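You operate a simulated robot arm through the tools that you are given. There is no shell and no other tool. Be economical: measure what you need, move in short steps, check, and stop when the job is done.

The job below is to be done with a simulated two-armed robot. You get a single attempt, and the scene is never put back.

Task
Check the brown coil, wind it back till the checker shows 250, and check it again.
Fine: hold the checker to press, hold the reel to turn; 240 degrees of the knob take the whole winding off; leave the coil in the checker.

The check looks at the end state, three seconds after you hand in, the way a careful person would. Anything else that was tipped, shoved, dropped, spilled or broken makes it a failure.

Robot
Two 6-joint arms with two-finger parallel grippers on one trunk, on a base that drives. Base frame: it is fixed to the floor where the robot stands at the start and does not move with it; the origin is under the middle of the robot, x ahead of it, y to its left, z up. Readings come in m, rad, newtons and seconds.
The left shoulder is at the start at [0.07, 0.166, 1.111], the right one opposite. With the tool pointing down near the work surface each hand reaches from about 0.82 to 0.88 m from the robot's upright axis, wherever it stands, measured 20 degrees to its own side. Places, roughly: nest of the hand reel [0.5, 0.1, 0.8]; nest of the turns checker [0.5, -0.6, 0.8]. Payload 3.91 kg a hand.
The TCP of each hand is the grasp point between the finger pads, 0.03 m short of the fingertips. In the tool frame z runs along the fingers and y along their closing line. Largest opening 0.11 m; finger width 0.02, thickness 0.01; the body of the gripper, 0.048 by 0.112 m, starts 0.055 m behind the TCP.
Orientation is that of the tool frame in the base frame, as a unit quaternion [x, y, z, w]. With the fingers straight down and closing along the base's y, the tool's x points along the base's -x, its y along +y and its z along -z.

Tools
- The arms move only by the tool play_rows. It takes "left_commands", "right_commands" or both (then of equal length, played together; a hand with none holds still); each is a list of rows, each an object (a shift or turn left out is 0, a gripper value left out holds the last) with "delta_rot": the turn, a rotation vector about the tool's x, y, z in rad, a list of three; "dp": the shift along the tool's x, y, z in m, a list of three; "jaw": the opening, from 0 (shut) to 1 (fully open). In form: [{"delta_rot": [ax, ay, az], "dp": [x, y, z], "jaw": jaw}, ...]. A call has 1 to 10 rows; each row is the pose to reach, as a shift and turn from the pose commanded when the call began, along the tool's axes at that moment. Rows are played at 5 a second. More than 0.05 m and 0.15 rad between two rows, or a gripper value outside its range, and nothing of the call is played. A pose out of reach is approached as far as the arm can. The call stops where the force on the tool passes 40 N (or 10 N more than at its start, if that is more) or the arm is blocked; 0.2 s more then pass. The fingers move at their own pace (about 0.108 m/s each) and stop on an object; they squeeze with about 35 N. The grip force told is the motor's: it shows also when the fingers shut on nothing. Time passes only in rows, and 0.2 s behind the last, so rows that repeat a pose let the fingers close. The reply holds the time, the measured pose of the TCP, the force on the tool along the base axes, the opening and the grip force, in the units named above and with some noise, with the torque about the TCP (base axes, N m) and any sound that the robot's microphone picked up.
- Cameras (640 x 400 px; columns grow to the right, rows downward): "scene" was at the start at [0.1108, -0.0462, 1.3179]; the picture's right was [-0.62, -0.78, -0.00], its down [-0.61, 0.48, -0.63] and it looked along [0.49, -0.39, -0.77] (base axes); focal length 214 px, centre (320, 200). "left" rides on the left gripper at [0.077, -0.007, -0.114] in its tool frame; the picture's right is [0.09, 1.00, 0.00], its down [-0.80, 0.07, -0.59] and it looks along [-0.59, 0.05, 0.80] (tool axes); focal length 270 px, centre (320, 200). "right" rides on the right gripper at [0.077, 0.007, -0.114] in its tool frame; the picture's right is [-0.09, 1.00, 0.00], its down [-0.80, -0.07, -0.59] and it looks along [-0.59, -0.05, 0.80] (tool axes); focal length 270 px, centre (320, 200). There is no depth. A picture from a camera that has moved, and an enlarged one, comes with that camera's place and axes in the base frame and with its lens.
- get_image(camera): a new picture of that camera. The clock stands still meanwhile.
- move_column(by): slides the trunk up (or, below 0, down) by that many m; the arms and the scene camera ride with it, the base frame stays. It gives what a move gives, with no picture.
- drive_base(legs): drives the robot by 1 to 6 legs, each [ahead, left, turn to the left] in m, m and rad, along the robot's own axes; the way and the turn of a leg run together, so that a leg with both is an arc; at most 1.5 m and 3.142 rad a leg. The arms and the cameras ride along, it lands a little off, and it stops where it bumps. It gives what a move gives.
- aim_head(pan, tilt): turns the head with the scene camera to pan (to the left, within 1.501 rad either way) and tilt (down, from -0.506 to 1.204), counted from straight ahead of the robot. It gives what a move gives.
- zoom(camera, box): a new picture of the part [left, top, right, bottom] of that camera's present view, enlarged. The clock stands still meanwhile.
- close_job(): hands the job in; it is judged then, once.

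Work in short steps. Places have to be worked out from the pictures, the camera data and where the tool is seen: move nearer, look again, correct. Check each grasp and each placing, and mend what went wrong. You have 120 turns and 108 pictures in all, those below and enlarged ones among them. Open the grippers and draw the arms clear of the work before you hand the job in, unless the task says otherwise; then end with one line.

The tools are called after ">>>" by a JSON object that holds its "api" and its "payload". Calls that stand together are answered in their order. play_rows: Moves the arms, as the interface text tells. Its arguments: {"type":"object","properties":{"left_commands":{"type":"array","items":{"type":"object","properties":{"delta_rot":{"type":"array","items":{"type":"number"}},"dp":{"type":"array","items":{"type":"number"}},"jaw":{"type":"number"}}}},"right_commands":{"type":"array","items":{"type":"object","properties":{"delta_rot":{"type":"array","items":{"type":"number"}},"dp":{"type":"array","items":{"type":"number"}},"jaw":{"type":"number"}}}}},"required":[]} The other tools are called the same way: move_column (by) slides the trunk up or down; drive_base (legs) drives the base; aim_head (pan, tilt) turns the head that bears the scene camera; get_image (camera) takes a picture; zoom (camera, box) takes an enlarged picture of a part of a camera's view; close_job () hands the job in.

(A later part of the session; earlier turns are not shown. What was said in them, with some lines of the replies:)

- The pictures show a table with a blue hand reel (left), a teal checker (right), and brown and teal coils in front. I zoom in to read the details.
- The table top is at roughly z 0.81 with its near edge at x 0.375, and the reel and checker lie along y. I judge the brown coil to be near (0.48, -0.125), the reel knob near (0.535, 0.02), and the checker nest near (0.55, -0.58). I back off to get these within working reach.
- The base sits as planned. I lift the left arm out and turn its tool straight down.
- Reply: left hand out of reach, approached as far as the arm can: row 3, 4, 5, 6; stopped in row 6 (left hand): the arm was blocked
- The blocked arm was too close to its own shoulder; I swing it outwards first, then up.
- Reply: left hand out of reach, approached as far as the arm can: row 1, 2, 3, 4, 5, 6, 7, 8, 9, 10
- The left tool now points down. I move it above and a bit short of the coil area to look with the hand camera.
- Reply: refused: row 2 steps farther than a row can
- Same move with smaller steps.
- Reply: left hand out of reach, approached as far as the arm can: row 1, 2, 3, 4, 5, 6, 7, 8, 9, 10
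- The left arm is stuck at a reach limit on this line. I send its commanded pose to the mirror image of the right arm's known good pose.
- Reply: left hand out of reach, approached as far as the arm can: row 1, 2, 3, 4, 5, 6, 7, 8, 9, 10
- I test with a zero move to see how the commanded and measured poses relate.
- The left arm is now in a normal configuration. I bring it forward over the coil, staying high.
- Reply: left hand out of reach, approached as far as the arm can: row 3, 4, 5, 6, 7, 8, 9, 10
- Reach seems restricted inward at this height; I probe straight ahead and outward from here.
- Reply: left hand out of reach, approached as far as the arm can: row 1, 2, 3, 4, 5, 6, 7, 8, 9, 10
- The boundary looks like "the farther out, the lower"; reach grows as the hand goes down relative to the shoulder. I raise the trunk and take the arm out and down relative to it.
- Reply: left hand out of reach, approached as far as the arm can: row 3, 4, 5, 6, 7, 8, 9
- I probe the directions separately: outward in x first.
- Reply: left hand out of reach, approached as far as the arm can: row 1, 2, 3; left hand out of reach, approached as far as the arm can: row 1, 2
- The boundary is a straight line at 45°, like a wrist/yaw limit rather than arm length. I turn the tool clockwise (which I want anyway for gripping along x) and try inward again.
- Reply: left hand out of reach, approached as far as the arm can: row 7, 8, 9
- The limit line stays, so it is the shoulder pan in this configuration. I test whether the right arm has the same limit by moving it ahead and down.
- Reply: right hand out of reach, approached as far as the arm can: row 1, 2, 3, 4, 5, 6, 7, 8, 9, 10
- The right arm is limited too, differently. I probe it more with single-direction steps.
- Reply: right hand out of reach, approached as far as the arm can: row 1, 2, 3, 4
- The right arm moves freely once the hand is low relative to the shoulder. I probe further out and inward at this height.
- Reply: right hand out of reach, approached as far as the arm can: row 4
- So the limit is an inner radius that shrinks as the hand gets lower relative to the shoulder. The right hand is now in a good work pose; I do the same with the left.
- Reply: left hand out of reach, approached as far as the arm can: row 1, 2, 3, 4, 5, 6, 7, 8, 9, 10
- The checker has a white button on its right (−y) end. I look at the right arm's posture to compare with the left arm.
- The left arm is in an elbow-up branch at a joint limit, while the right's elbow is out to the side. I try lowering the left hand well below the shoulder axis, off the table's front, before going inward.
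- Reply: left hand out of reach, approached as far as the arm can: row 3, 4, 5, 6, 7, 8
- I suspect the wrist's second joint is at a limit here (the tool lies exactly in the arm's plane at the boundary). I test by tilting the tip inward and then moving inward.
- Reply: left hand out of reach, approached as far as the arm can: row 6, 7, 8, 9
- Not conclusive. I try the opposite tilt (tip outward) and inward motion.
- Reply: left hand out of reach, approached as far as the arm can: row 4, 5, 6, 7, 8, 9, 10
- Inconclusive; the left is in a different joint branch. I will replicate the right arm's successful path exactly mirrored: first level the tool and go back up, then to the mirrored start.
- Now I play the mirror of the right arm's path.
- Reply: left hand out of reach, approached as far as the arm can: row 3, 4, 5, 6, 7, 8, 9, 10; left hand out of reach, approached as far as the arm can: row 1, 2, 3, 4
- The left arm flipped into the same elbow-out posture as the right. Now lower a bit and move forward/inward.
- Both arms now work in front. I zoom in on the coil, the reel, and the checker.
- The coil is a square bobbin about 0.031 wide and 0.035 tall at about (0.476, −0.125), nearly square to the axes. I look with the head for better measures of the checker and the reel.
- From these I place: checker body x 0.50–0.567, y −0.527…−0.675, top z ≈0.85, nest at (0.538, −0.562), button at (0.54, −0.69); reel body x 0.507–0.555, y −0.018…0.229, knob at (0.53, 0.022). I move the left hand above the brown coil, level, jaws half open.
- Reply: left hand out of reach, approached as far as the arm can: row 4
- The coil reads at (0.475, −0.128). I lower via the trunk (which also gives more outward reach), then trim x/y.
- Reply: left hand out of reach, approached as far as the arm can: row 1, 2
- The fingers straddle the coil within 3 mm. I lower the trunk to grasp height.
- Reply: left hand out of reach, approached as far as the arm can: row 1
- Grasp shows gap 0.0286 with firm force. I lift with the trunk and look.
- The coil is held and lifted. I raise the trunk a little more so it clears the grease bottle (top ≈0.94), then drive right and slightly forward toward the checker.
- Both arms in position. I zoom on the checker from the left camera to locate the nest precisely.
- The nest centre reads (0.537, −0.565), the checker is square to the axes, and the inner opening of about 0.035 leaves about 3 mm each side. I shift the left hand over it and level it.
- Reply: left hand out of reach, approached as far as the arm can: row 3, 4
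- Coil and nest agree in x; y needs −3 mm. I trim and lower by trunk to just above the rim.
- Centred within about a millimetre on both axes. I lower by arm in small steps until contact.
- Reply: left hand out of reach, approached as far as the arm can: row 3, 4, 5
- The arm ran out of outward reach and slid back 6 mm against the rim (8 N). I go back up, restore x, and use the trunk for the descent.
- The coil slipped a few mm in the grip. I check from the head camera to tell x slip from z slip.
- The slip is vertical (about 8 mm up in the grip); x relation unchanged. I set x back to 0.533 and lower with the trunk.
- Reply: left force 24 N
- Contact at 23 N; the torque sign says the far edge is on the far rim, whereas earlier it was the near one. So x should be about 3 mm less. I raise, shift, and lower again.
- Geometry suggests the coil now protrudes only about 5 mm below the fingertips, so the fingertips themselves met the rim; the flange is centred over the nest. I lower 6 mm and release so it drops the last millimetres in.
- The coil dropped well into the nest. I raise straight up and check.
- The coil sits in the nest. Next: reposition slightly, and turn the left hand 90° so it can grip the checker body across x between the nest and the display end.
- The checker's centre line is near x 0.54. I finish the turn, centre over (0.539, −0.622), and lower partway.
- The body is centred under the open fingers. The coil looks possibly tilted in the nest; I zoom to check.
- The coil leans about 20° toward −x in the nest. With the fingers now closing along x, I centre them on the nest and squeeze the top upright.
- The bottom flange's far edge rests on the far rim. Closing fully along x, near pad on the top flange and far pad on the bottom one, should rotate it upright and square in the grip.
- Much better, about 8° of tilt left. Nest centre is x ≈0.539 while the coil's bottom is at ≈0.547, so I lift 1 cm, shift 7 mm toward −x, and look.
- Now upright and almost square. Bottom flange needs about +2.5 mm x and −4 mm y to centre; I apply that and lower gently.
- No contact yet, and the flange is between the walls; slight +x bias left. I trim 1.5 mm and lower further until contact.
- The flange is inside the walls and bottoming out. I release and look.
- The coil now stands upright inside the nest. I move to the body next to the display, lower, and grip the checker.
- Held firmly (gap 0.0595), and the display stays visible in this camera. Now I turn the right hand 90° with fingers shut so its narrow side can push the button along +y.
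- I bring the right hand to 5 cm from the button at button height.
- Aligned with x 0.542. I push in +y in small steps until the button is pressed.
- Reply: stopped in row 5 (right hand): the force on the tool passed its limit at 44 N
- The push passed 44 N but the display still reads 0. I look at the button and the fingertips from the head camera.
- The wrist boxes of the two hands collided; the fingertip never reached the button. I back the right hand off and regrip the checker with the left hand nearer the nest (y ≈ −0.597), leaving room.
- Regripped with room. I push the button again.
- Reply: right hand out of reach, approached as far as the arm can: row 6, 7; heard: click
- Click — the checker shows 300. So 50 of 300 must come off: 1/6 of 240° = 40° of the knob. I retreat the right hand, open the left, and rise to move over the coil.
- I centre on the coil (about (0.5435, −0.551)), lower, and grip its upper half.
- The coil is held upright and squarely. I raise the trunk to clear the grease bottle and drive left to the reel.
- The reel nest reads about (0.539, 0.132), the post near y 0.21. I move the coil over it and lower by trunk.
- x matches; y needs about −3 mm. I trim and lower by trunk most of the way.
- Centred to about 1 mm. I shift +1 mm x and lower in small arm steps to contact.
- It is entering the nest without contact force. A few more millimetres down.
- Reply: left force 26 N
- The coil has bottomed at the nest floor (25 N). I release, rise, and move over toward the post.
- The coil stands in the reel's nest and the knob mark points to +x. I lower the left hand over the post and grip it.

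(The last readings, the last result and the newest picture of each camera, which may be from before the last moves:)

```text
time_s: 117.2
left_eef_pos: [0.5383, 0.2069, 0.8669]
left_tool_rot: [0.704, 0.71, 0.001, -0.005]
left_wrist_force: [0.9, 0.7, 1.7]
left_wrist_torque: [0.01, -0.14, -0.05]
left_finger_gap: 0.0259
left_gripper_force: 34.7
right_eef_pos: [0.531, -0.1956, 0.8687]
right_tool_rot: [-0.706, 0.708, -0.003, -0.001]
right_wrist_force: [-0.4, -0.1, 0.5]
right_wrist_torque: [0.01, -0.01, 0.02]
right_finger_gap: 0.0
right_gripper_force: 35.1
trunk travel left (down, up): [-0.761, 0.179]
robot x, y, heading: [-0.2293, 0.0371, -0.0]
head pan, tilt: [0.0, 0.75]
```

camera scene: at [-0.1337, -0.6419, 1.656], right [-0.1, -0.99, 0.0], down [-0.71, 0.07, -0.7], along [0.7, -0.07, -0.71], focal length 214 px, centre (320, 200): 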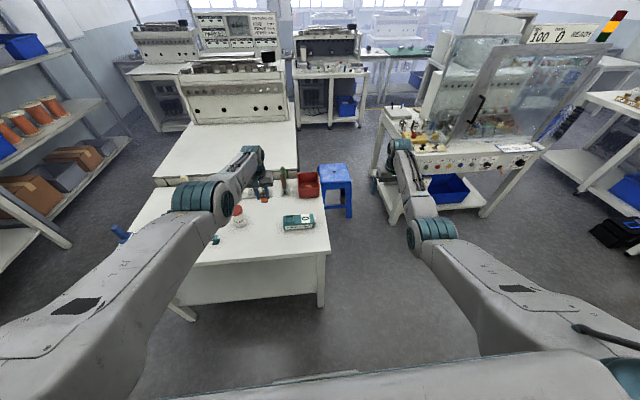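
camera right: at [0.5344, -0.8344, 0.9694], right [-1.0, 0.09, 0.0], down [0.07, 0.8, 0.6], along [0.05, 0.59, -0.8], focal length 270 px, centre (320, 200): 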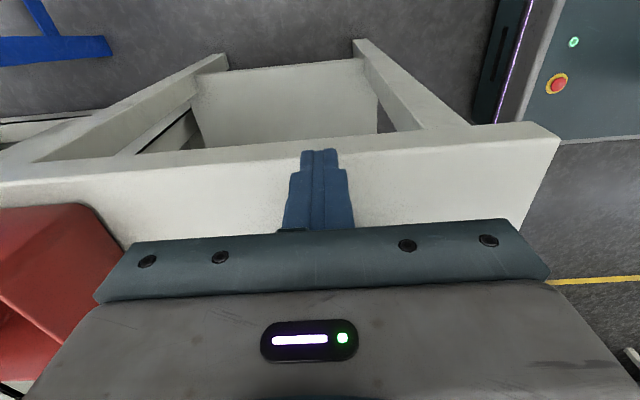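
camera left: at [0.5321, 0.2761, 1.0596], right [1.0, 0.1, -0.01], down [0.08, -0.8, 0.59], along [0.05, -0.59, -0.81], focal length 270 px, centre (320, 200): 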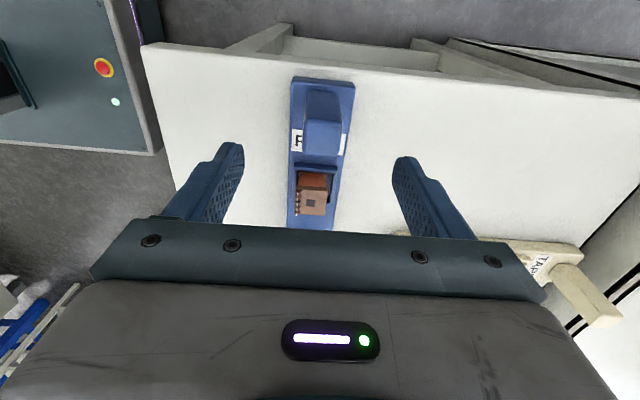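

Post held (gap 0.026). I raise the right hand and bring it over the knob, opening the jaws.

>>> {"api": "play_rows", "payload": {"right_commands": [{"dp": [0, 0, -0.04], "jaw": 0.3}, {"dp": [0, 0, -0.08], "jaw": 0.5}, {"dp": [-0.045, -0.001, -0.08], "jaw": 0.65}, {"dp": [-0.09, -0.003, -0.08]}, {"dp": [-0.135, -0.005, -0.08]}, {"dp": [-0.18, -0.006, -0.08]}, {"dp": [-0.2, -0.007, -0.08]}, {"dp": [-0.2, -0.007, -0.08]}]}}

>>> {"api": "get_image", "payload": {"camera": "right"}}

```text
time_s: 119.0
left_eef_pos: [0.5385, 0.2068, 0.8676]
left_tool_rot: [0.705, 0.71, 0.001, -0.005]
left_wrist_force: [0.3, -1.1, 1.4]
left_wrist_torque: [0.05, -0.05, -0.15]
left_finger_gap: 0.026
left_gripper_force: 34.4
right_eef_pos: [0.5378, 0.0045, 0.9487]
right_tool_rot: [-0.705, 0.709, -0.002, -0.002]
right_wrist_force: [-1.0, -0.8, 1.2]
right_wrist_torque: [0.0, 0.01, -0.02]
right_finger_gap: 0.0715
right_gripper_force: 0.0
trunk travel left (down, up): [-0.761, 0.179]
robot x, y, heading: [-0.2272, 0.0363, 0.001]
head pan, tilt: [0.0, 0.75]
```

```text
36 pictures are left
camera right: at [0.5299, -0.0707, 1.0641], right [-1.0, 0.09, 0.0], down [0.07, 0.8, 0.59], along [0.06, 0.59, -0.81], focal length 270 px, centre (320, 200)
```

right: 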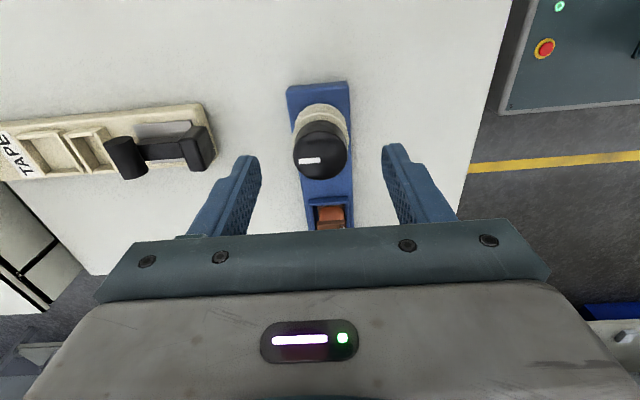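

Knob centre at about (0.539, 0.024). I zoom for any direction marks.

>>> {"api": "zoom", "payload": {"camera": "right", "box": [260, 70, 380, 235]}}

>>> {"api": "zoom", "payload": {"camera": "scene", "box": [260, 185, 350, 225]}}

```text
2.42 times, centred on (320, 152) of right
camera zoom: at [0.5299, -0.0707, 1.0641], right [-1.0, 0.09, 0.0], down [0.07, 0.8, 0.59], along [0.06, 0.59, -0.81], focal length 655 px, centre (320, 315)
```

zoom: 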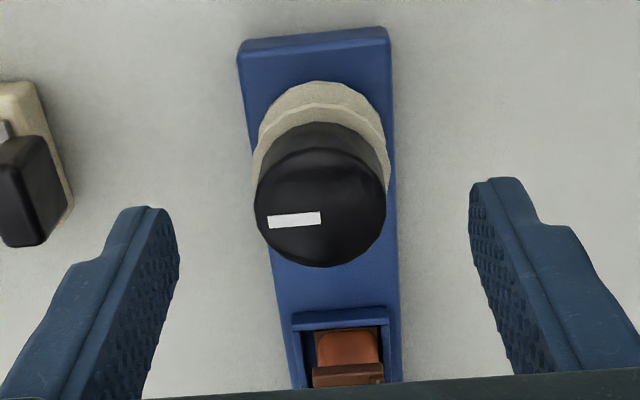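

```text
7.11 times, centred on (305, 205) of scene
camera zoom: at [-0.0931, 0.0353, 1.4838], right [0.0, -1.0, 0.0], down [-0.68, 0.0, -0.73], along [0.73, 0.0, -0.68], focal length 1525 px, centre (427, 164)
```

zoom: 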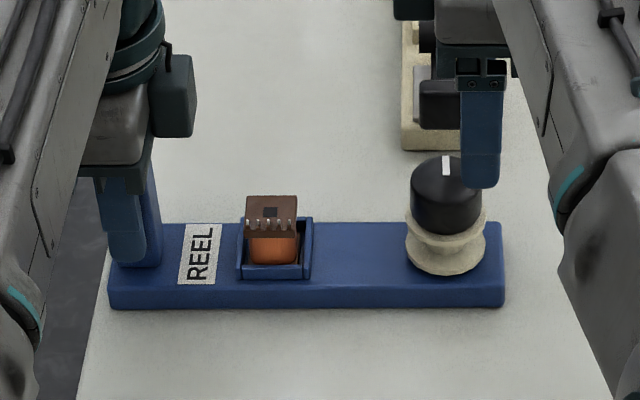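

No marks; I'll assume winding back is counter-clockwise and watch the result. I centre over the knob with the hand pre-turned 40° clockwise and lower around it.

>>> {"api": "play_rows", "payload": {"right_commands": [{"dp": [-0.01, -0.0005, 0], "delta_rot": [0, 0, 0.14]}, {"dp": [-0.019, -0.001, 0], "delta_rot": [0, 0, 0.28]}, {"dp": [-0.019, -0.001, 0], "delta_rot": [0, 0, 0.42]}, {"dp": [-0.019, -0.001, 0], "delta_rot": [0, 0, 0.56]}, {"dp": [-0.019, -0.001, 0.01], "delta_rot": [0, 0, 0.698]}, {"dp": [-0.019, -0.001, 0.04], "delta_rot": [0, 0, 0.698]}, {"dp": [-0.019, -0.001, 0.065], "delta_rot": [0, 0, 0.698]}, {"dp": [-0.019, -0.001, 0.065], "delta_rot": [0, 0, 0.698]}]}}

>>> {"api": "zoom", "payload": {"camera": "right", "box": [220, 70, 420, 235]}}

```text
time_s: 120.8
left_eef_pos: [0.5388, 0.2066, 0.8677]
left_tool_rot: [0.704, 0.71, 0.0, -0.004]
left_wrist_force: [0.0, -0.5, 1.8]
left_wrist_torque: [0.01, -0.09, -0.06]
left_finger_gap: 0.0257
left_gripper_force: 34.9
right_eef_pos: [0.5384, 0.024, 0.8833]
right_tool_rot: [-0.421, 0.907, -0.003, 0.0]
right_wrist_force: [-0.4, -0.4, 0.3]
right_wrist_torque: [0.04, -0.03, 0.01]
right_finger_gap: 0.0715
right_gripper_force: 0.1
trunk travel left (down, up): [-0.761, 0.179]
robot x, y, heading: [-0.2247, 0.0321, 0.004]
head pan, tilt: [0.0, 0.75]
```

```text
2.42 times, centred on (320, 152) of right
camera zoom: at [0.4827, -0.0302, 0.9979], right [-0.7, 0.71, -0.01], down [0.57, 0.57, 0.59], along [0.42, 0.41, -0.81], focal length 655 px, centre (320, 315)
```

zoom: 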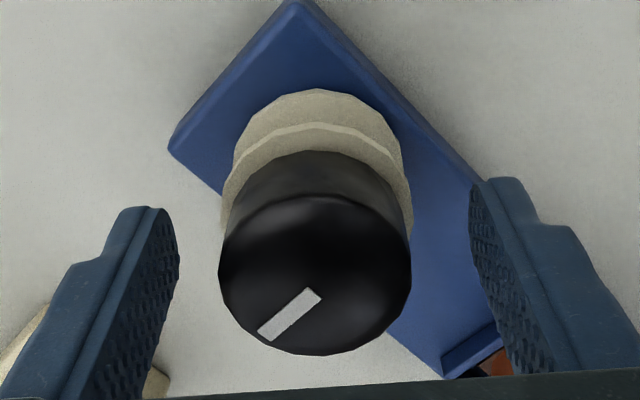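

The knob is centred between the fingers. I close on it.

>>> {"api": "play_rows", "payload": {"right_commands": [{"jaw": 0.45}, {"jaw": 0.3}, {"jaw": 0.2}, {"jaw": 0.2}]}}

```text
time_s: 121.8
left_eef_pos: [0.54, 0.2064, 0.867]
left_tool_rot: [0.704, 0.71, 0.0, -0.005]
left_wrist_force: [-4.3, 4.4, 5.2]
left_wrist_torque: [-0.56, 0.08, -0.55]
left_finger_gap: 0.0258
left_gripper_force: 34.6
right_eef_pos: [0.5399, 0.0237, 0.8811]
right_tool_rot: [-0.42, 0.908, -0.002, -0.001]
right_wrist_force: [3.9, -4.3, -0.3]
right_wrist_torque: [-0.05, -0.25, -0.12]
right_finger_gap: 0.0467
right_gripper_force: 35.1
trunk travel left (down, up): [-0.761, 0.179]
robot x, y, heading: [-0.2258, 0.0328, 0.004]
head pan, tilt: [0.0, 0.75]
```

Gripped (0.047). I turn counter-clockwise 40° in small steps.

>>> {"api": "play_rows", "payload": {"right_commands": [{"delta_rot": [0, 0, -0.1]}, {"delta_rot": [0, 0, -0.2]}, {"delta_rot": [0, 0, -0.3]}, {"delta_rot": [0, 0, -0.4]}, {"delta_rot": [0, 0, -0.5]}, {"delta_rot": [0, 0, -0.6]}, {"delta_rot": [0, 0, -0.698]}, {"delta_rot": [0, 0, -0.698]}]}}

>>> {"api": "zoom", "payload": {"camera": "right", "box": [220, 70, 420, 235]}}

>>> {"api": "zoom", "payload": {"camera": "scene", "box": [260, 185, 350, 225]}}

```text
time_s: 123.5
left_eef_pos: [0.5379, 0.2062, 0.8656]
left_tool_rot: [0.704, 0.71, 0.0, -0.005]
left_wrist_force: [-3.4, 2.0, 3.6]
left_wrist_torque: [0.21, -0.09, -0.02]
left_finger_gap: 0.0256
left_gripper_force: 35.3
right_eef_pos: [0.5399, 0.0235, 0.8816]
right_tool_rot: [-0.706, 0.708, -0.003, -0.001]
right_wrist_force: [2.8, 0.1, -0.1]
right_wrist_torque: [-0.02, -0.07, -0.56]
right_finger_gap: 0.0464
right_gripper_force: 35.0
trunk travel left (down, up): [-0.761, 0.179]
robot x, y, heading: [-0.2249, 0.0336, -0.002]
head pan, tilt: [0.0, 0.75]
```

```text
2.42 times, centred on (320, 152) of right
camera zoom: at [0.5319, -0.0521, 0.9987], right [-1.0, 0.09, 0.0], down [0.07, 0.8, 0.59], along [0.06, 0.59, -0.81], focal length 655 px, centre (320, 315)
```

zoom: 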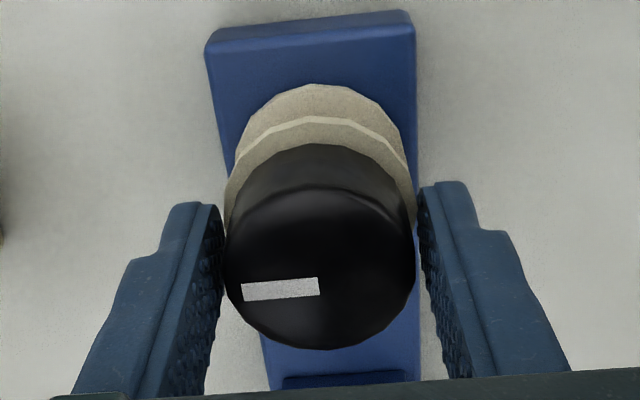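

```text
7.11 times, centred on (305, 205) of scene
camera zoom: at [-0.0931, 0.0358, 1.4838], right [0.0, -1.0, 0.0], down [-0.68, 0.0, -0.73], along [0.73, 0.0, -0.68], focal length 1525 px, centre (427, 164)
```

zoom: 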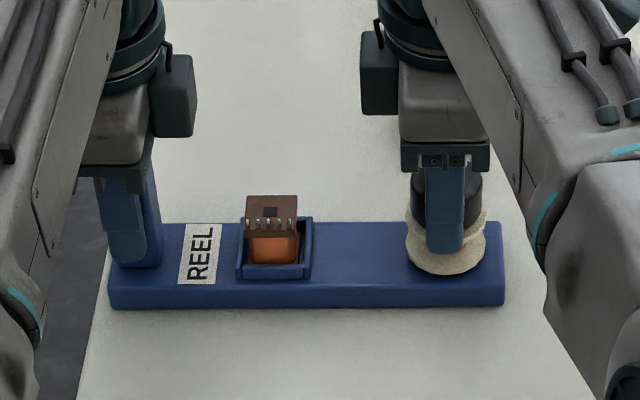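

The mark didn't move — the fingers slipped with 0.56 N·m, so the knob is at a stop this way. Winding back must be clockwise; I turn +40° clockwise.

>>> {"api": "play_rows", "payload": {"right_commands": [{"delta_rot": [0, 0, 0.1]}, {"delta_rot": [0, 0, 0.2]}, {"delta_rot": [0, 0, 0.3]}, {"delta_rot": [0, 0, 0.4]}, {"delta_rot": [0, 0, 0.5]}, {"delta_rot": [0, 0, 0.6]}, {"delta_rot": [0, 0, 0.698]}, {"delta_rot": [0, 0, 0.698]}]}}

>>> {"api": "zoom", "payload": {"camera": "right", "box": [220, 70, 420, 235]}}

```text
time_s: 125.3
left_eef_pos: [0.5391, 0.2068, 0.8675]
left_tool_rot: [0.704, 0.71, 0.0, -0.005]
left_wrist_force: [2.0, 1.3, 0.2]
left_wrist_torque: [0.22, -0.4, 0.32]
left_finger_gap: 0.0258
left_gripper_force: 34.9
right_eef_pos: [0.5412, 0.0227, 0.8816]
right_tool_rot: [-0.42, 0.908, -0.002, 0.0]
right_wrist_force: [-3.9, -2.7, 3.9]
right_wrist_torque: [-0.28, 0.4, 0.0]
right_finger_gap: 0.0468
right_gripper_force: 34.6
trunk travel left (down, up): [-0.761, 0.179]
robot x, y, heading: [-0.2303, 0.0358, 0.001]
head pan, tilt: [0.0, 0.75]
```

```text
2.42 times, centred on (320, 152) of right
camera zoom: at [0.4844, -0.0297, 0.9983], right [-0.7, 0.71, -0.01], down [0.57, 0.57, 0.59], along [0.42, 0.41, -0.81], focal length 655 px, centre (320, 315)
```

zoom: 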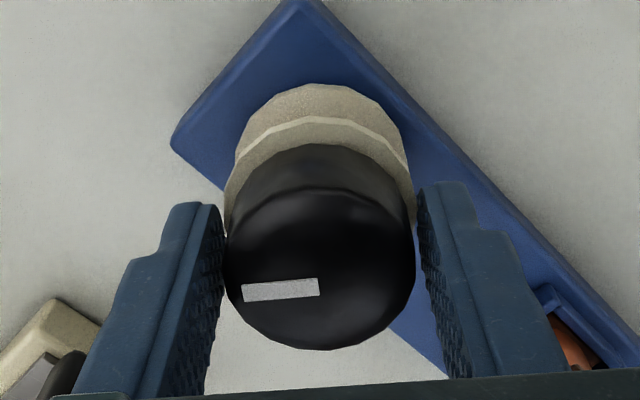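

The knob turned cleanly with the gripper by 40.2°. I open the right hand, lift it, and move it back toward −y, restoring its yaw.

>>> {"api": "play_rows", "payload": {"right_commands": [{"jaw": 0.55}, {"jaw": 0.65}, {"dp": [0, 0, -0.04], "jaw": 0.7}, {"dp": [0, 0, -0.08]}, {"dp": [0, 0, -0.08], "delta_rot": [0, 0, -0.14]}, {"dp": [0, 0, -0.08], "delta_rot": [0, 0, -0.28]}, {"dp": [0, 0, -0.08], "delta_rot": [0, 0, -0.42]}, {"dp": [0, 0, -0.08], "delta_rot": [0, 0, -0.56]}, {"dp": [0, 0, -0.08], "delta_rot": [0, 0, -0.704]}], "left_commands": [{}, {}, {}, {}, {"jaw": 0.4}, {"jaw": 0.6}, {"jaw": 0.8}, {"dp": [0, 0, -0.04]}, {"dp": [0, 0, -0.078]}]}}

>>> {"api": "zoom", "payload": {"camera": "scene", "box": [260, 185, 350, 225]}}

```text
time_s: 127.3
left_eef_pos: [0.5403, 0.2082, 0.9449]
left_tool_rot: [0.704, 0.71, 0.0, -0.005]
left_wrist_force: [0.4, -0.5, -0.1]
left_wrist_torque: [0.02, -0.01, -0.04]
left_finger_gap: 0.0879
left_gripper_force: 0.0
right_eef_pos: [0.5399, 0.0248, 0.9627]
right_tool_rot: [0.709, -0.706, 0.002, 0.001]
right_wrist_force: [-0.1, 0.2, -0.5]
right_wrist_torque: [-0.01, 0.02, 0.0]
right_finger_gap: 0.0766
right_gripper_force: 0.0
trunk travel left (down, up): [-0.761, 0.179]
robot x, y, heading: [-0.2271, 0.03, 0.003]
head pan, tilt: [0.0, 0.75]
```

```text
7.11 times, centred on (305, 205) of scene
camera zoom: at [-0.0935, 0.0353, 1.4838], right [0.0, -1.0, 0.0], down [-0.68, 0.0, -0.73], along [0.73, 0.0, -0.68], focal length 1525 px, centre (427, 164)
```

zoom: 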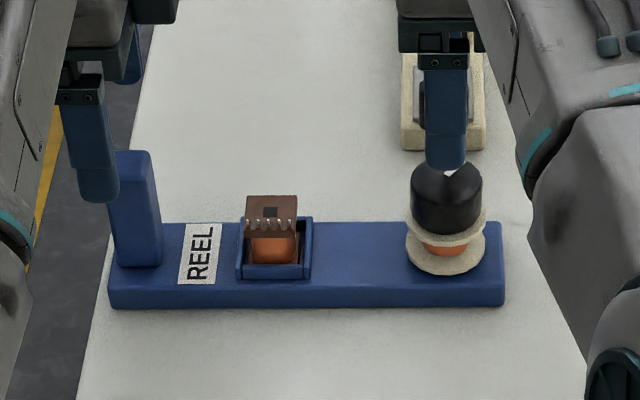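

Orange wire is now on the reel's drum. The right hand retreats; the left goes back over the coil and grips it at the same place as before.

>>> {"api": "play_rows", "payload": {"right_commands": [{"dp": [0.045, 0, 0], "jaw": 0.5}, {"dp": [0.09, 0, 0], "jaw": 0.3}, {"dp": [0.135, 0, 0], "jaw": 0.0}, {"dp": [0.18, 0, 0]}, {"dp": [0.21, 0, 0]}, {"dp": [0.21, 0, 0]}, {"dp": [0.21, 0, 0]}, {"dp": [0.21, 0, 0]}, {"dp": [0.21, 0, 0]}, {"dp": [0.21, 0, 0]}], "left_commands": [{"dp": [0, 0, -0.01]}, {"dp": [0, 0, -0.01]}, {"dp": [-0.045, -0.001, -0.01]}, {"dp": [-0.086, -0.001, -0.01], "jaw": 0.65}, {"dp": [-0.086, -0.001, 0.02]}, {"dp": [-0.086, -0.001, 0.05]}, {"dp": [-0.086, -0.001, 0.071]}, {"dp": [-0.086, -0.001, 0.071], "jaw": 0.4}, {"dp": [-0.086, -0.001, 0.071], "jaw": 0.2}, {"dp": [-0.086, -0.001, 0.071], "jaw": 0.2}]}}

>>> {"api": "zoom", "payload": {"camera": "left", "box": [220, 70, 420, 230]}}

```text
time_s: 129.6
left_eef_pos: [0.5378, 0.1219, 0.8713]
left_tool_rot: [0.704, 0.71, 0.0, -0.005]
left_wrist_force: [-0.3, -0.5, 0.2]
left_wrist_torque: [0.0, -0.02, -0.04]
left_finger_gap: 0.0289
left_gripper_force: 35.1
right_eef_pos: [0.5389, -0.1835, 0.9636]
right_tool_rot: [0.708, -0.706, 0.003, 0.001]
right_wrist_force: [-0.8, -0.8, 0.5]
right_wrist_torque: [-0.03, -0.03, 0.0]
right_finger_gap: 0.0
right_gripper_force: 34.7
trunk travel left (down, up): [-0.761, 0.179]
robot x, y, heading: [-0.2255, 0.0364, -0.004]
head pan, tilt: [0.0, 0.75]
```

```text
2.50 times, centred on (320, 150) of left
camera zoom: at [0.5304, 0.1968, 0.9863], right [1.0, 0.1, -0.01], down [0.08, -0.8, 0.59], along [0.05, -0.59, -0.81], focal length 676 px, centre (320, 325)
```

zoom: 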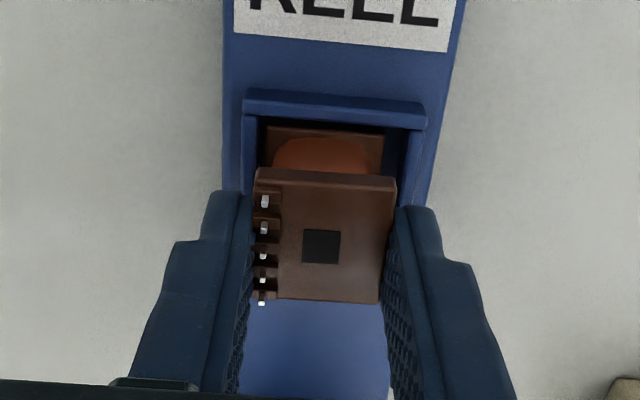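

Gripped upright again. I lift and drive back to the checker.

>>> {"api": "move_column", "payload": {"by": 0.15}}

>>> {"api": "drive_base", "payload": {"legs": [[0.01, -0.69, 0.0]]}}

>>> {"api": "get_image", "payload": {"camera": "left"}}

```text
time_s: 131.3
left_eef_pos: [0.5379, 0.1213, 1.0223]
left_tool_rot: [0.704, 0.71, 0.001, -0.004]
left_wrist_force: [0.6, 0.2, 0.2]
left_wrist_torque: [-0.03, -0.01, -0.01]
left_finger_gap: 0.0287
left_gripper_force: 34.9
right_eef_pos: [0.5387, -0.1832, 1.1126]
right_tool_rot: [0.708, -0.706, 0.002, 0.001]
right_wrist_force: [0.7, 0.2, -0.2]
right_wrist_torque: [-0.01, -0.04, 0.01]
right_finger_gap: 0.0
right_gripper_force: 35.2
trunk travel left (down, up): [-0.911, 0.029]
robot x, y, heading: [-0.2281, 0.034, 0.001]
head pan, tilt: [0.0, 0.75]
```

```text
time_s: 135.2
left_eef_pos: [0.5462, -0.5876, 1.0209]
left_tool_rot: [0.708, 0.707, 0.0, -0.005]
left_wrist_force: [0.8, 1.1, -0.3]
left_wrist_torque: [-0.01, 0.0, 0.06]
left_finger_gap: 0.0288
left_gripper_force: 35.5
right_eef_pos: [0.5425, -0.8927, 1.1142]
right_tool_rot: [-0.704, 0.71, -0.003, -0.002]
right_wrist_force: [0.8, 0.3, 0.3]
right_wrist_torque: [-0.01, 0.01, -0.01]
right_finger_gap: 0.0
right_gripper_force: 35.2
trunk travel left (down, up): [-0.911, 0.029]
robot x, y, heading: [-0.2217, -0.6695, -0.008]
head pan, tilt: [0.0, 0.75]
```

```text
27 pictures are left
camera left: at [0.538, -0.512, 1.1362], right [1.0, 0.09, -0.01], down [0.07, -0.81, 0.59], along [0.05, -0.59, -0.81], focal length 270 px, centre (320, 200)
```

left: 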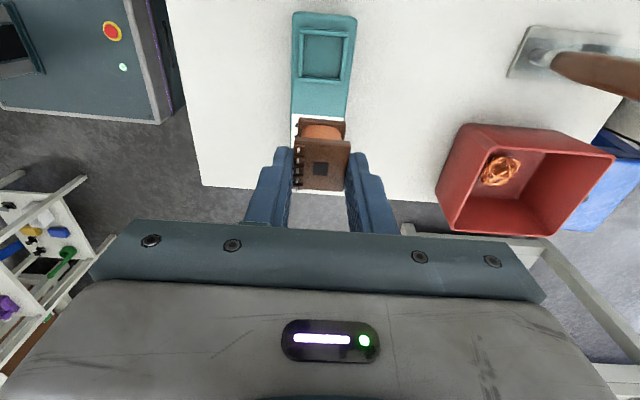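

Nest centre reads (0.5436, −0.547). I align over it and lower to just above the rim.

>>> {"api": "play_rows", "payload": {"left_commands": [{"dp": [0.016, -0.001, 0]}, {"dp": [0.0316, -0.001, 0]}, {"dp": [0.0316, -0.001, 0]}]}}

>>> {"api": "move_column", "payload": {"by": -0.09}}

>>> {"api": "zoom", "payload": {"camera": "left", "box": [220, 60, 420, 220]}}

```text
time_s: 135.9
left_eef_pos: [0.5437, -0.5575, 1.0217]
left_tool_rot: [0.708, 0.706, 0.0, -0.006]
left_wrist_force: [-0.8, -0.3, -0.7]
left_wrist_torque: [0.0, 0.01, 0.0]
left_finger_gap: 0.0286
left_gripper_force: 35.4
right_eef_pos: [0.5414, -0.894, 1.1123]
right_tool_rot: [-0.704, 0.71, -0.002, 0.0]
right_wrist_force: [0.2, -0.6, -0.9]
right_wrist_torque: [0.0, -0.01, 0.01]
right_finger_gap: 0.0
right_gripper_force: 35.2
trunk travel left (down, up): [-0.911, 0.029]
robot x, y, heading: [-0.2215, -0.6665, -0.014]
head pan, tilt: [0.0, 0.75]
```

```text
time_s: 137.2
left_eef_pos: [0.5437, -0.5565, 0.9323]
left_tool_rot: [0.708, 0.707, -0.001, -0.005]
left_wrist_force: [-0.4, 0.0, -0.5]
left_wrist_torque: [0.02, 0.04, 0.03]
left_finger_gap: 0.0291
left_gripper_force: 35.0
right_eef_pos: [0.5421, -0.8937, 1.023]
right_tool_rot: [-0.704, 0.71, -0.003, -0.001]
right_wrist_force: [-0.3, 0.7, -0.5]
right_wrist_torque: [0.0, 0.01, 0.0]
right_finger_gap: 0.0
right_gripper_force: 35.0
trunk travel left (down, up): [-0.821, 0.119]
robot x, y, heading: [-0.2235, -0.6678, -0.015]
head pan, tilt: [0.0, 0.75]
```

```text
2.50 times, centred on (320, 140) of left
camera zoom: at [0.5374, -0.4807, 1.0466], right [1.0, 0.09, -0.01], down [0.07, -0.81, 0.59], along [0.05, -0.59, -0.81], focal length 676 px, centre (320, 350)
```

zoom: 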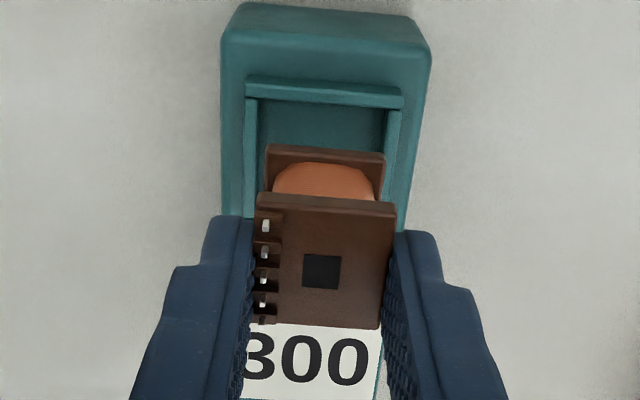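

Aligned within a millimetre. I trim −1 mm in x and y, lower 20 mm by trunk and check.

>>> {"api": "play_rows", "payload": {"left_commands": [{"dp": [-0.001, -0.001, 0]}, {"dp": [-0.001, -0.001, 0]}]}}

>>> {"api": "move_column", "payload": {"by": -0.02}}

>>> {"api": "zoom", "payload": {"camera": "left", "box": [220, 60, 420, 220]}}

```text
time_s: 137.8
left_eef_pos: [0.542, -0.557, 0.9319]
left_tool_rot: [0.707, 0.707, 0.0, -0.005]
left_wrist_force: [0.5, -0.6, -0.5]
left_wrist_torque: [-0.02, 0.0, 0.02]
left_finger_gap: 0.0287
left_gripper_force: 34.9
right_eef_pos: [0.5421, -0.8928, 1.0222]
right_tool_rot: [-0.704, 0.71, -0.002, -0.002]
right_wrist_force: [0.2, 0.2, -0.2]
right_wrist_torque: [0.02, -0.01, 0.0]
right_finger_gap: 0.0
right_gripper_force: 34.9
trunk travel left (down, up): [-0.821, 0.119]
robot x, y, heading: [-0.2209, -0.6698, -0.01]
head pan, tilt: [0.0, 0.75]
```

```text
time_s: 138.5
left_eef_pos: [0.5428, -0.5579, 0.9116]
left_tool_rot: [0.707, 0.707, 0.0, -0.005]
left_wrist_force: [-0.4, 0.5, 0.5]
left_wrist_torque: [0.03, 0.0, -0.01]
left_finger_gap: 0.0287
left_gripper_force: 34.2
right_eef_pos: [0.5436, -0.8929, 1.0029]
right_tool_rot: [-0.704, 0.71, -0.002, -0.001]
right_wrist_force: [0.2, -0.8, -0.6]
right_wrist_torque: [-0.01, 0.03, 0.01]
right_finger_gap: 0.0
right_gripper_force: 34.8
trunk travel left (down, up): [-0.801, 0.139]
robot x, y, heading: [-0.2252, -0.6701, -0.014]
head pan, tilt: [0.0, 0.75]
```

```text
2.50 times, centred on (320, 140) of left
camera zoom: at [0.5363, -0.4817, 1.026], right [1.0, 0.09, -0.01], down [0.07, -0.81, 0.59], along [0.05, -0.59, -0.81], focal length 676 px, centre (320, 350)
```

zoom: 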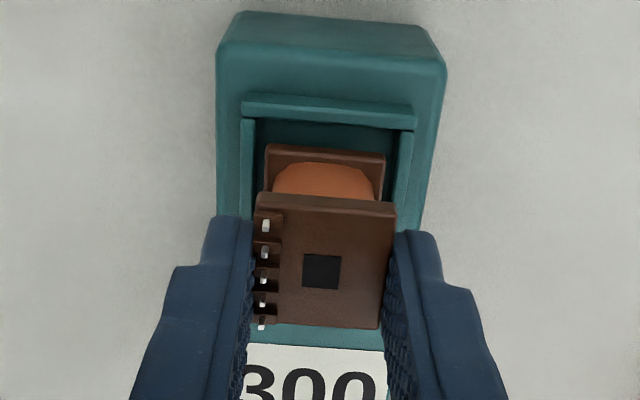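

Well centred. I lower by arm until it bottoms.

>>> {"api": "play_rows", "payload": {"left_commands": [{"dp": [0, 0.0005, 0.004]}, {"dp": [0, 0.0005, 0.008]}, {"dp": [0, 0.0005, 0.011]}, {"dp": [0, 0.0005, 0.014]}, {"dp": [0, 0.0005, 0.016]}]}}

```text
time_s: 139.7
left_eef_pos: [0.5421, -0.5581, 0.8995]
left_tool_rot: [0.707, 0.707, 0.002, -0.002]
left_wrist_force: [3.6, 0.6, 13.8]
left_wrist_torque: [0.06, -0.1, -0.02]
left_finger_gap: 0.0289
left_gripper_force: 35.0
right_eef_pos: [0.5402, -0.8945, 1.0039]
right_tool_rot: [-0.704, 0.711, -0.003, -0.001]
right_wrist_force: [0.3, -1.5, -0.1]
right_wrist_torque: [-0.01, 0.0, 0.0]
right_finger_gap: 0.0
right_gripper_force: 34.6
trunk travel left (down, up): [-0.801, 0.139]
robot x, y, heading: [-0.223, -0.6687, -0.01]
head pan, tilt: [0.0, 0.75]
```

Bottomed on the nest floor. I release, rise, shift toward the display, lower and grip the checker body.

>>> {"api": "play_rows", "payload": {"left_commands": [{"dp": [0, 0, -0.003], "jaw": 0.4}, {"dp": [0, 0, -0.003], "jaw": 0.55}, {"dp": [0, 0, -0.02], "jaw": 0.8}, {"dp": [-0.014, 0, -0.02], "jaw": 1.0}, {"dp": [-0.028, 0, -0.02]}, {"dp": [-0.028, 0, 0.015]}, {"dp": [-0.028, 0, 0.041]}, {"dp": [-0.028, 0, 0.041], "jaw": 0.7}, {"dp": [-0.028, 0, 0.041], "jaw": 0.5}, {"dp": [-0.028, 0, 0.041], "jaw": 0.45}]}}

>>> {"api": "zoom", "payload": {"camera": "left", "box": [180, 0, 460, 240]}}

```text
time_s: 141.9
left_eef_pos: [0.5423, -0.5852, 0.8536]
left_tool_rot: [0.707, 0.707, 0.001, -0.004]
left_wrist_force: [-0.9, -1.3, 0.1]
left_wrist_torque: [0.1, -0.08, 0.03]
left_finger_gap: 0.0597
left_gripper_force: 35.0
right_eef_pos: [0.5426, -0.8936, 1.0035]
right_tool_rot: [-0.704, 0.71, -0.003, -0.002]
right_wrist_force: [0.9, 0.2, 0.0]
right_wrist_torque: [0.02, 0.0, -0.01]
right_finger_gap: 0.0002
right_gripper_force: 35.3
trunk travel left (down, up): [-0.801, 0.139]
robot x, y, heading: [-0.2235, -0.6693, -0.013]
head pan, tilt: [0.0, 0.75]
```

```text
1.67 times, centred on (320, 120) of left
camera zoom: at [0.5354, -0.5087, 0.9682], right [1.0, 0.09, -0.01], down [0.07, -0.81, 0.59], along [0.05, -0.59, -0.81], focal length 450 px, centre (320, 333)
```

zoom: 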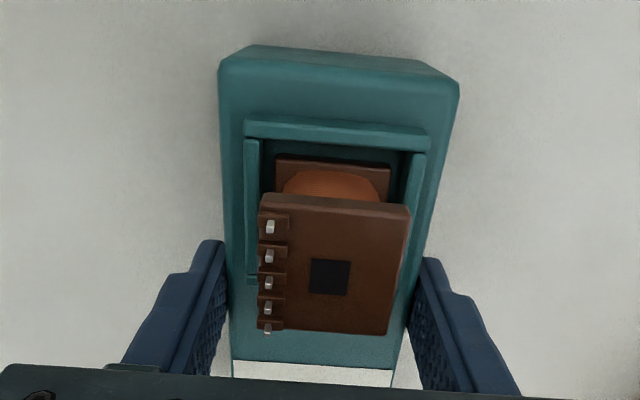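

The checker is held with the coil upright in it. I bring the right hand to 5 cm from the button.

>>> {"api": "play_rows", "payload": {"right_commands": [{"dp": [0, 0, 0.045]}, {"dp": [0, 0, 0.09]}, {"dp": [-0.02, 0, 0.13]}, {"dp": [-0.05, 0, 0.15]}, {"dp": [-0.09, 0, 0.15]}, {"dp": [-0.13, 0, 0.15]}, {"dp": [-0.148, 0, 0.15]}, {"dp": [-0.148, 0, 0.15]}]}}

>>> {"api": "zoom", "payload": {"camera": "scene", "box": [260, 170, 380, 245]}}

```text
time_s: 143.7
left_eef_pos: [0.5411, -0.5839, 0.8534]
left_tool_rot: [0.708, 0.706, 0.0, -0.004]
left_wrist_force: [0.5, -0.3, 1.2]
left_wrist_torque: [0.06, -0.12, -0.03]
left_finger_gap: 0.0595
left_gripper_force: 35.2
right_eef_pos: [0.5428, -0.7462, 0.8517]
right_tool_rot: [-0.703, 0.711, -0.002, 0.0]
right_wrist_force: [0.8, 0.3, 0.0]
right_wrist_torque: [-0.02, 0.0, -0.02]
right_finger_gap: 0.0
right_gripper_force: 35.5
trunk travel left (down, up): [-0.801, 0.139]
robot x, y, heading: [-0.2201, -0.6678, -0.012]
head pan, tilt: [0.0, 0.75]
```

```text
5.33 times, centred on (320, 208) of scene
camera zoom: at [-0.0872, -0.6672, 1.5238], right [-0.01, -1.0, 0.0], down [-0.68, 0.01, -0.73], along [0.73, -0.01, -0.68], focal length 1144 px, centre (320, 160)
```

zoom: 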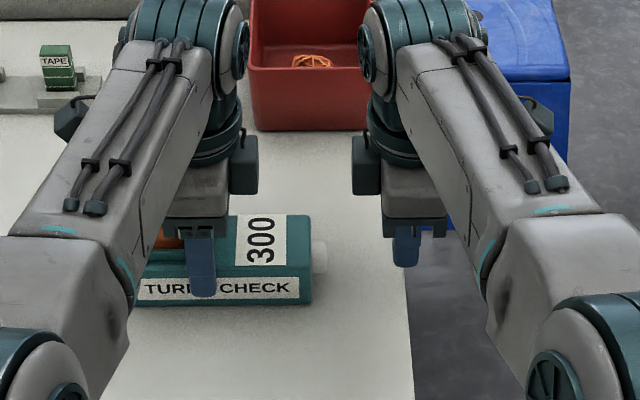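

Line-up is good. I push the button in small steps.

>>> {"api": "play_rows", "payload": {"right_commands": [{"dp": [-0.025, 0, 0]}, {"dp": [-0.042, 0, 0]}, {"dp": [-0.047, 0, 0]}, {"dp": [-0.051, 0, 0]}, {"dp": [-0.055, 0, 0]}, {"dp": [-0.059, 0, 0]}, {"dp": [-0.063, 0, 0]}]}}

>>> {"api": "zoom", "payload": {"camera": "scene", "box": [260, 170, 380, 245]}}

```text
time_s: 145.3
left_eef_pos: [0.541, -0.583, 0.8537]
left_tool_rot: [0.708, 0.706, 0.001, -0.005]
left_wrist_force: [0.4, -0.3, 1.4]
left_wrist_torque: [-0.01, -0.12, 0.07]
left_finger_gap: 0.0596
left_gripper_force: 35.4
right_eef_pos: [0.5357, -0.6911, 0.8541]
right_tool_rot: [-0.704, 0.71, -0.003, -0.001]
right_wrist_force: [-1.2, -0.4, 0.3]
right_wrist_torque: [0.02, 0.03, 0.01]
right_finger_gap: 0.0
right_gripper_force: 34.8
right hand out of reach, approached as far as the arm can: row 3, 4, 5, 6, 7
trunk travel left (down, up): [-0.801, 0.139]
robot x, y, heading: [-0.2216, -0.6677, -0.011]
head pan, tilt: [0.0, 0.75]
```

```text
5.33 times, centred on (320, 208) of scene
camera zoom: at [-0.0873, -0.6671, 1.5238], right [-0.01, -1.0, 0.0], down [-0.68, 0.01, -0.73], along [0.73, -0.01, -0.68], focal length 1144 px, centre (320, 160)
```

zoom: 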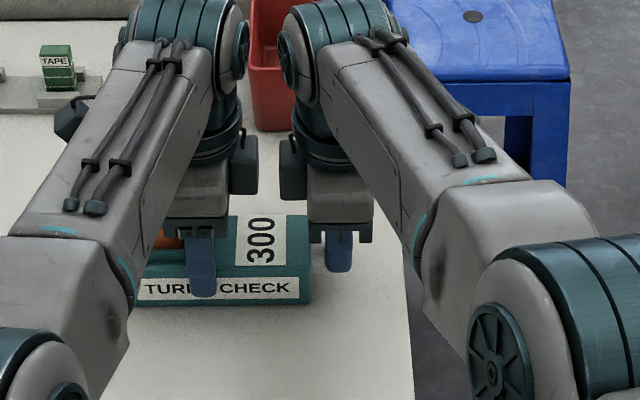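

Out of outward reach by a few millimetres, no contact yet. I continue in +y while letting x drop about 4 mm.

>>> {"api": "play_rows", "payload": {"right_commands": [{"dp": [-0.004, 0.002, 0]}, {"dp": [-0.008, 0.003, 0]}, {"dp": [-0.011, 0.004, 0]}, {"dp": [-0.014, 0.005, 0]}]}}

>>> {"api": "zoom", "payload": {"camera": "scene", "box": [260, 170, 380, 245]}}

```text
time_s: 146.3
left_eef_pos: [0.5422, -0.5824, 0.854]
left_tool_rot: [0.707, 0.707, 0.002, -0.007]
left_wrist_force: [-1.4, 22.6, 2.4]
left_wrist_torque: [0.07, -0.2, -0.42]
left_finger_gap: 0.0593
left_gripper_force: 35.1
right_eef_pos: [0.5323, -0.6808, 0.8542]
right_tool_rot: [-0.702, 0.712, -0.005, -0.002]
right_wrist_force: [3.9, -24.7, 4.1]
right_wrist_torque: [-0.6, -0.24, -0.07]
right_finger_gap: 0.0
right_gripper_force: 35.4
trunk travel left (down, up): [-0.801, 0.139]
robot x, y, heading: [-0.2201, -0.6675, -0.008]
head pan, tilt: [0.0, 0.75]
heard: click
```

```text
5.33 times, centred on (320, 208) of scene
camera zoom: at [-0.088, -0.6675, 1.5239], right [-0.01, -1.0, 0.0], down [-0.68, 0.01, -0.73], along [0.73, -0.01, -0.68], focal length 1144 px, centre (320, 160)
```

zoom: 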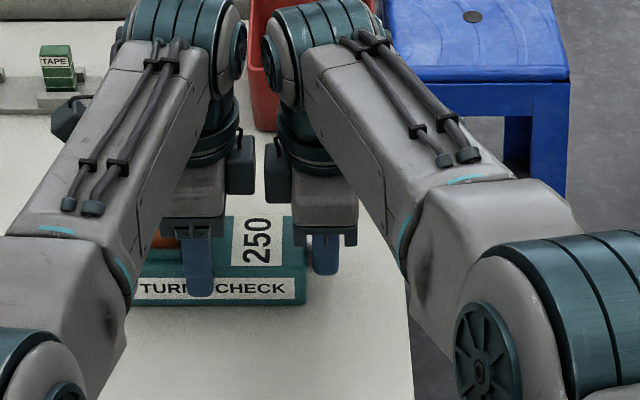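

Click — 250. I back the right hand off, open the left, and lift it straight up clear of the coil.

>>> {"api": "play_rows", "payload": {"right_commands": [{"dp": [0.02, 0, 0]}, {"dp": [0.06, 0, 0]}, {"dp": [0.1, 0, -0.01]}, {"dp": [0.14, 0, -0.03]}, {"dp": [0.18, 0, -0.05]}, {"dp": [0.2, 0, -0.06], "jaw": 0.5}, {"dp": [0.2, 0, -0.06], "jaw": 1.0}], "left_commands": [{}, {"jaw": 0.54}, {"jaw": 0.7}, {"jaw": 0.95}, {"jaw": 0.95}, {"dp": [0, 0, -0.03]}, {"dp": [0, 0, -0.06]}]}}

>>> {"api": "move_column", "payload": {"by": 0.13}}

>>> {"api": "drive_base", "payload": {"legs": [[-0.35, 0, 0]]}}

>>> {"api": "get_image", "payload": {"camera": "scene"}}

>>> {"api": "zoom", "payload": {"camera": "scene", "box": [220, 120, 380, 220]}}

```text
time_s: 147.9
left_eef_pos: [0.5432, -0.5838, 0.9145]
left_tool_rot: [0.708, 0.706, 0.0, -0.005]
left_wrist_force: [-0.1, -0.3, 0.1]
left_wrist_torque: [0.0, 0.02, -0.01]
left_finger_gap: 0.1043
left_gripper_force: 0.0
right_eef_pos: [0.5259, -0.878, 0.917]
right_tool_rot: [-0.704, 0.711, -0.003, -0.001]
right_wrist_force: [1.2, -0.2, 0.5]
right_wrist_torque: [-0.02, 0.0, 0.02]
right_finger_gap: 0.1101
right_gripper_force: 0.0
trunk travel left (down, up): [-0.801, 0.139]
robot x, y, heading: [-0.2182, -0.6688, -0.012]
head pan, tilt: [0.0, 0.75]
```

```text
time_s: 149.4
left_eef_pos: [0.5439, -0.5853, 1.0463]
left_tool_rot: [0.708, 0.707, 0.0, -0.006]
left_wrist_force: [0.1, 0.5, 1.1]
left_wrist_torque: [0.02, -0.01, 0.0]
left_finger_gap: 0.1043
left_gripper_force: 0.0
right_eef_pos: [0.527, -0.8763, 1.0463]
right_tool_rot: [-0.704, 0.71, -0.002, -0.001]
right_wrist_force: [-0.1, 0.3, 0.7]
right_wrist_torque: [0.05, -0.02, 0.0]
right_finger_gap: 0.1099
right_gripper_force: 0.0
trunk travel left (down, up): [-0.931, 0.009]
robot x, y, heading: [-0.2232, -0.6687, -0.013]
head pan, tilt: [0.0, 0.75]
```

```text
time_s: 151.7
left_eef_pos: [0.1973, -0.5764, 1.0417]
left_tool_rot: [0.707, 0.707, -0.001, -0.006]
left_wrist_force: [0.5, -0.5, -1.2]
left_wrist_torque: [0.01, 0.01, 0.0]
left_finger_gap: 0.1047
left_gripper_force: 0.1
right_eef_pos: [0.1827, -0.8693, 1.0442]
right_tool_rot: [-0.705, 0.709, -0.003, -0.003]
right_wrist_force: [0.6, 0.7, -0.5]
right_wrist_torque: [0.0, 0.01, -0.02]
right_finger_gap: 0.11
right_gripper_force: 0.2
trunk travel left (down, up): [-0.931, 0.009]
robot x, y, heading: [-0.5673, -0.6643, -0.009]
head pan, tilt: [0.0, 0.75]
```

```text
20 pictures are left
camera scene: at [-0.4315, -0.6632, 1.6534], right [-0.01, -1.0, 0.0], down [-0.68, 0.01, -0.73], along [0.73, -0.01, -0.68], focal length 214 px, centre (320, 200)
```

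scene: 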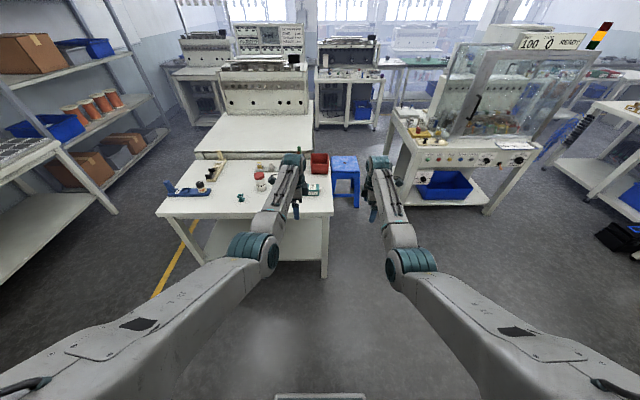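

```text
4.00 times, centred on (300, 170) of scene
camera zoom: at [-0.4315, -0.6632, 1.6534], right [-0.01, -1.0, 0.0], down [-0.68, 0.01, -0.73], along [0.73, -0.01, -0.68], focal length 858 px, centre (400, 320)
```

zoom: 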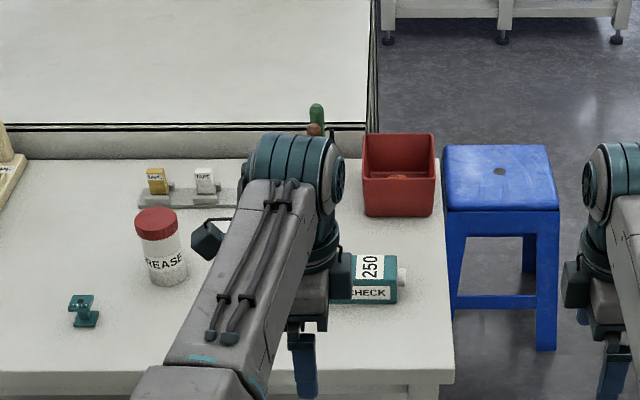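

Display reads 250. I slide the base left a little so the arm no longer hides the coil, and check.

>>> {"api": "drive_base", "payload": {"legs": [[0, 0.2, 0]]}}

>>> {"api": "aim_head", "payload": {"pan": -0.3, "tilt": 0.7}}

>>> {"api": "zoom", "payload": {"camera": "scene", "box": [180, 110, 400, 240]}}

```text
time_s: 153.3
left_eef_pos: [0.1971, -0.3835, 1.0453]
left_tool_rot: [0.708, 0.706, 0.002, -0.006]
left_wrist_force: [-0.3, 0.4, 0.2]
left_wrist_torque: [0.0, 0.03, 0.01]
left_finger_gap: 0.1046
left_gripper_force: 0.1
right_eef_pos: [0.1816, -0.6757, 1.047]
right_tool_rot: [-0.705, 0.71, -0.002, -0.001]
right_wrist_force: [-0.4, 0.3, 0.7]
right_wrist_torque: [0.05, 0.02, -0.01]
right_finger_gap: 0.11
right_gripper_force: 0.1
trunk travel left (down, up): [-0.931, 0.009]
robot x, y, heading: [-0.5666, -0.4629, -0.014]
head pan, tilt: [0.0, 0.75]
```

```text
time_s: 154.1
left_eef_pos: [0.1969, -0.3797, 1.0459]
left_tool_rot: [0.707, 0.707, 0.0, -0.005]
left_wrist_force: [0.2, -0.1, -0.5]
left_wrist_torque: [0.0, 0.01, -0.02]
left_finger_gap: 0.1044
left_gripper_force: 0.0
right_eef_pos: [0.1813, -0.6705, 1.0467]
right_tool_rot: [-0.704, 0.71, -0.003, -0.002]
right_wrist_force: [-0.1, -0.3, 0.3]
right_wrist_torque: [0.04, 0.02, 0.01]
right_finger_gap: 0.11
right_gripper_force: 0.1
trunk travel left (down, up): [-0.931, 0.009]
robot x, y, heading: [-0.5651, -0.4643, -0.008]
head pan, tilt: [-0.3, 0.7]
```

```text
2.91 times, centred on (290, 175) of scene
camera zoom: at [-0.4351, -0.4879, 1.658], right [-0.3, -0.95, 0.0], down [-0.61, 0.2, -0.76], along [0.73, -0.23, -0.64], focal length 624 px, centre (407, 273)
```

zoom: 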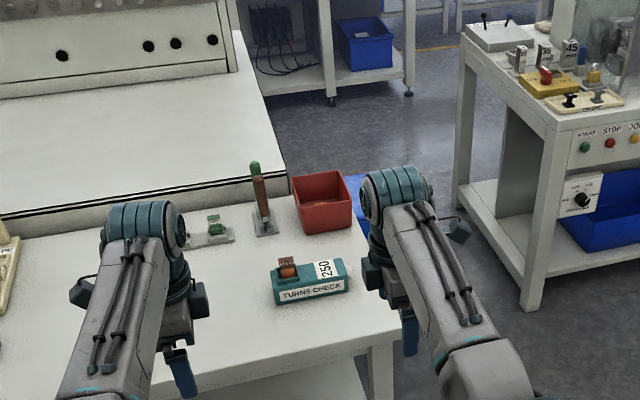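

The checker shows 250 with the coil standing upright in its nest, everything else is in place, and both hands are open and clear. I hand in.

>>> {"api": "close_job", "payload": {}}

```text
The job is handed in.
```

The brown coil first checked at 300. I wound it back by turning the knob 40° clockwise, and the second check shows 250; the coil is still in the checker, and both hands are open and clear.
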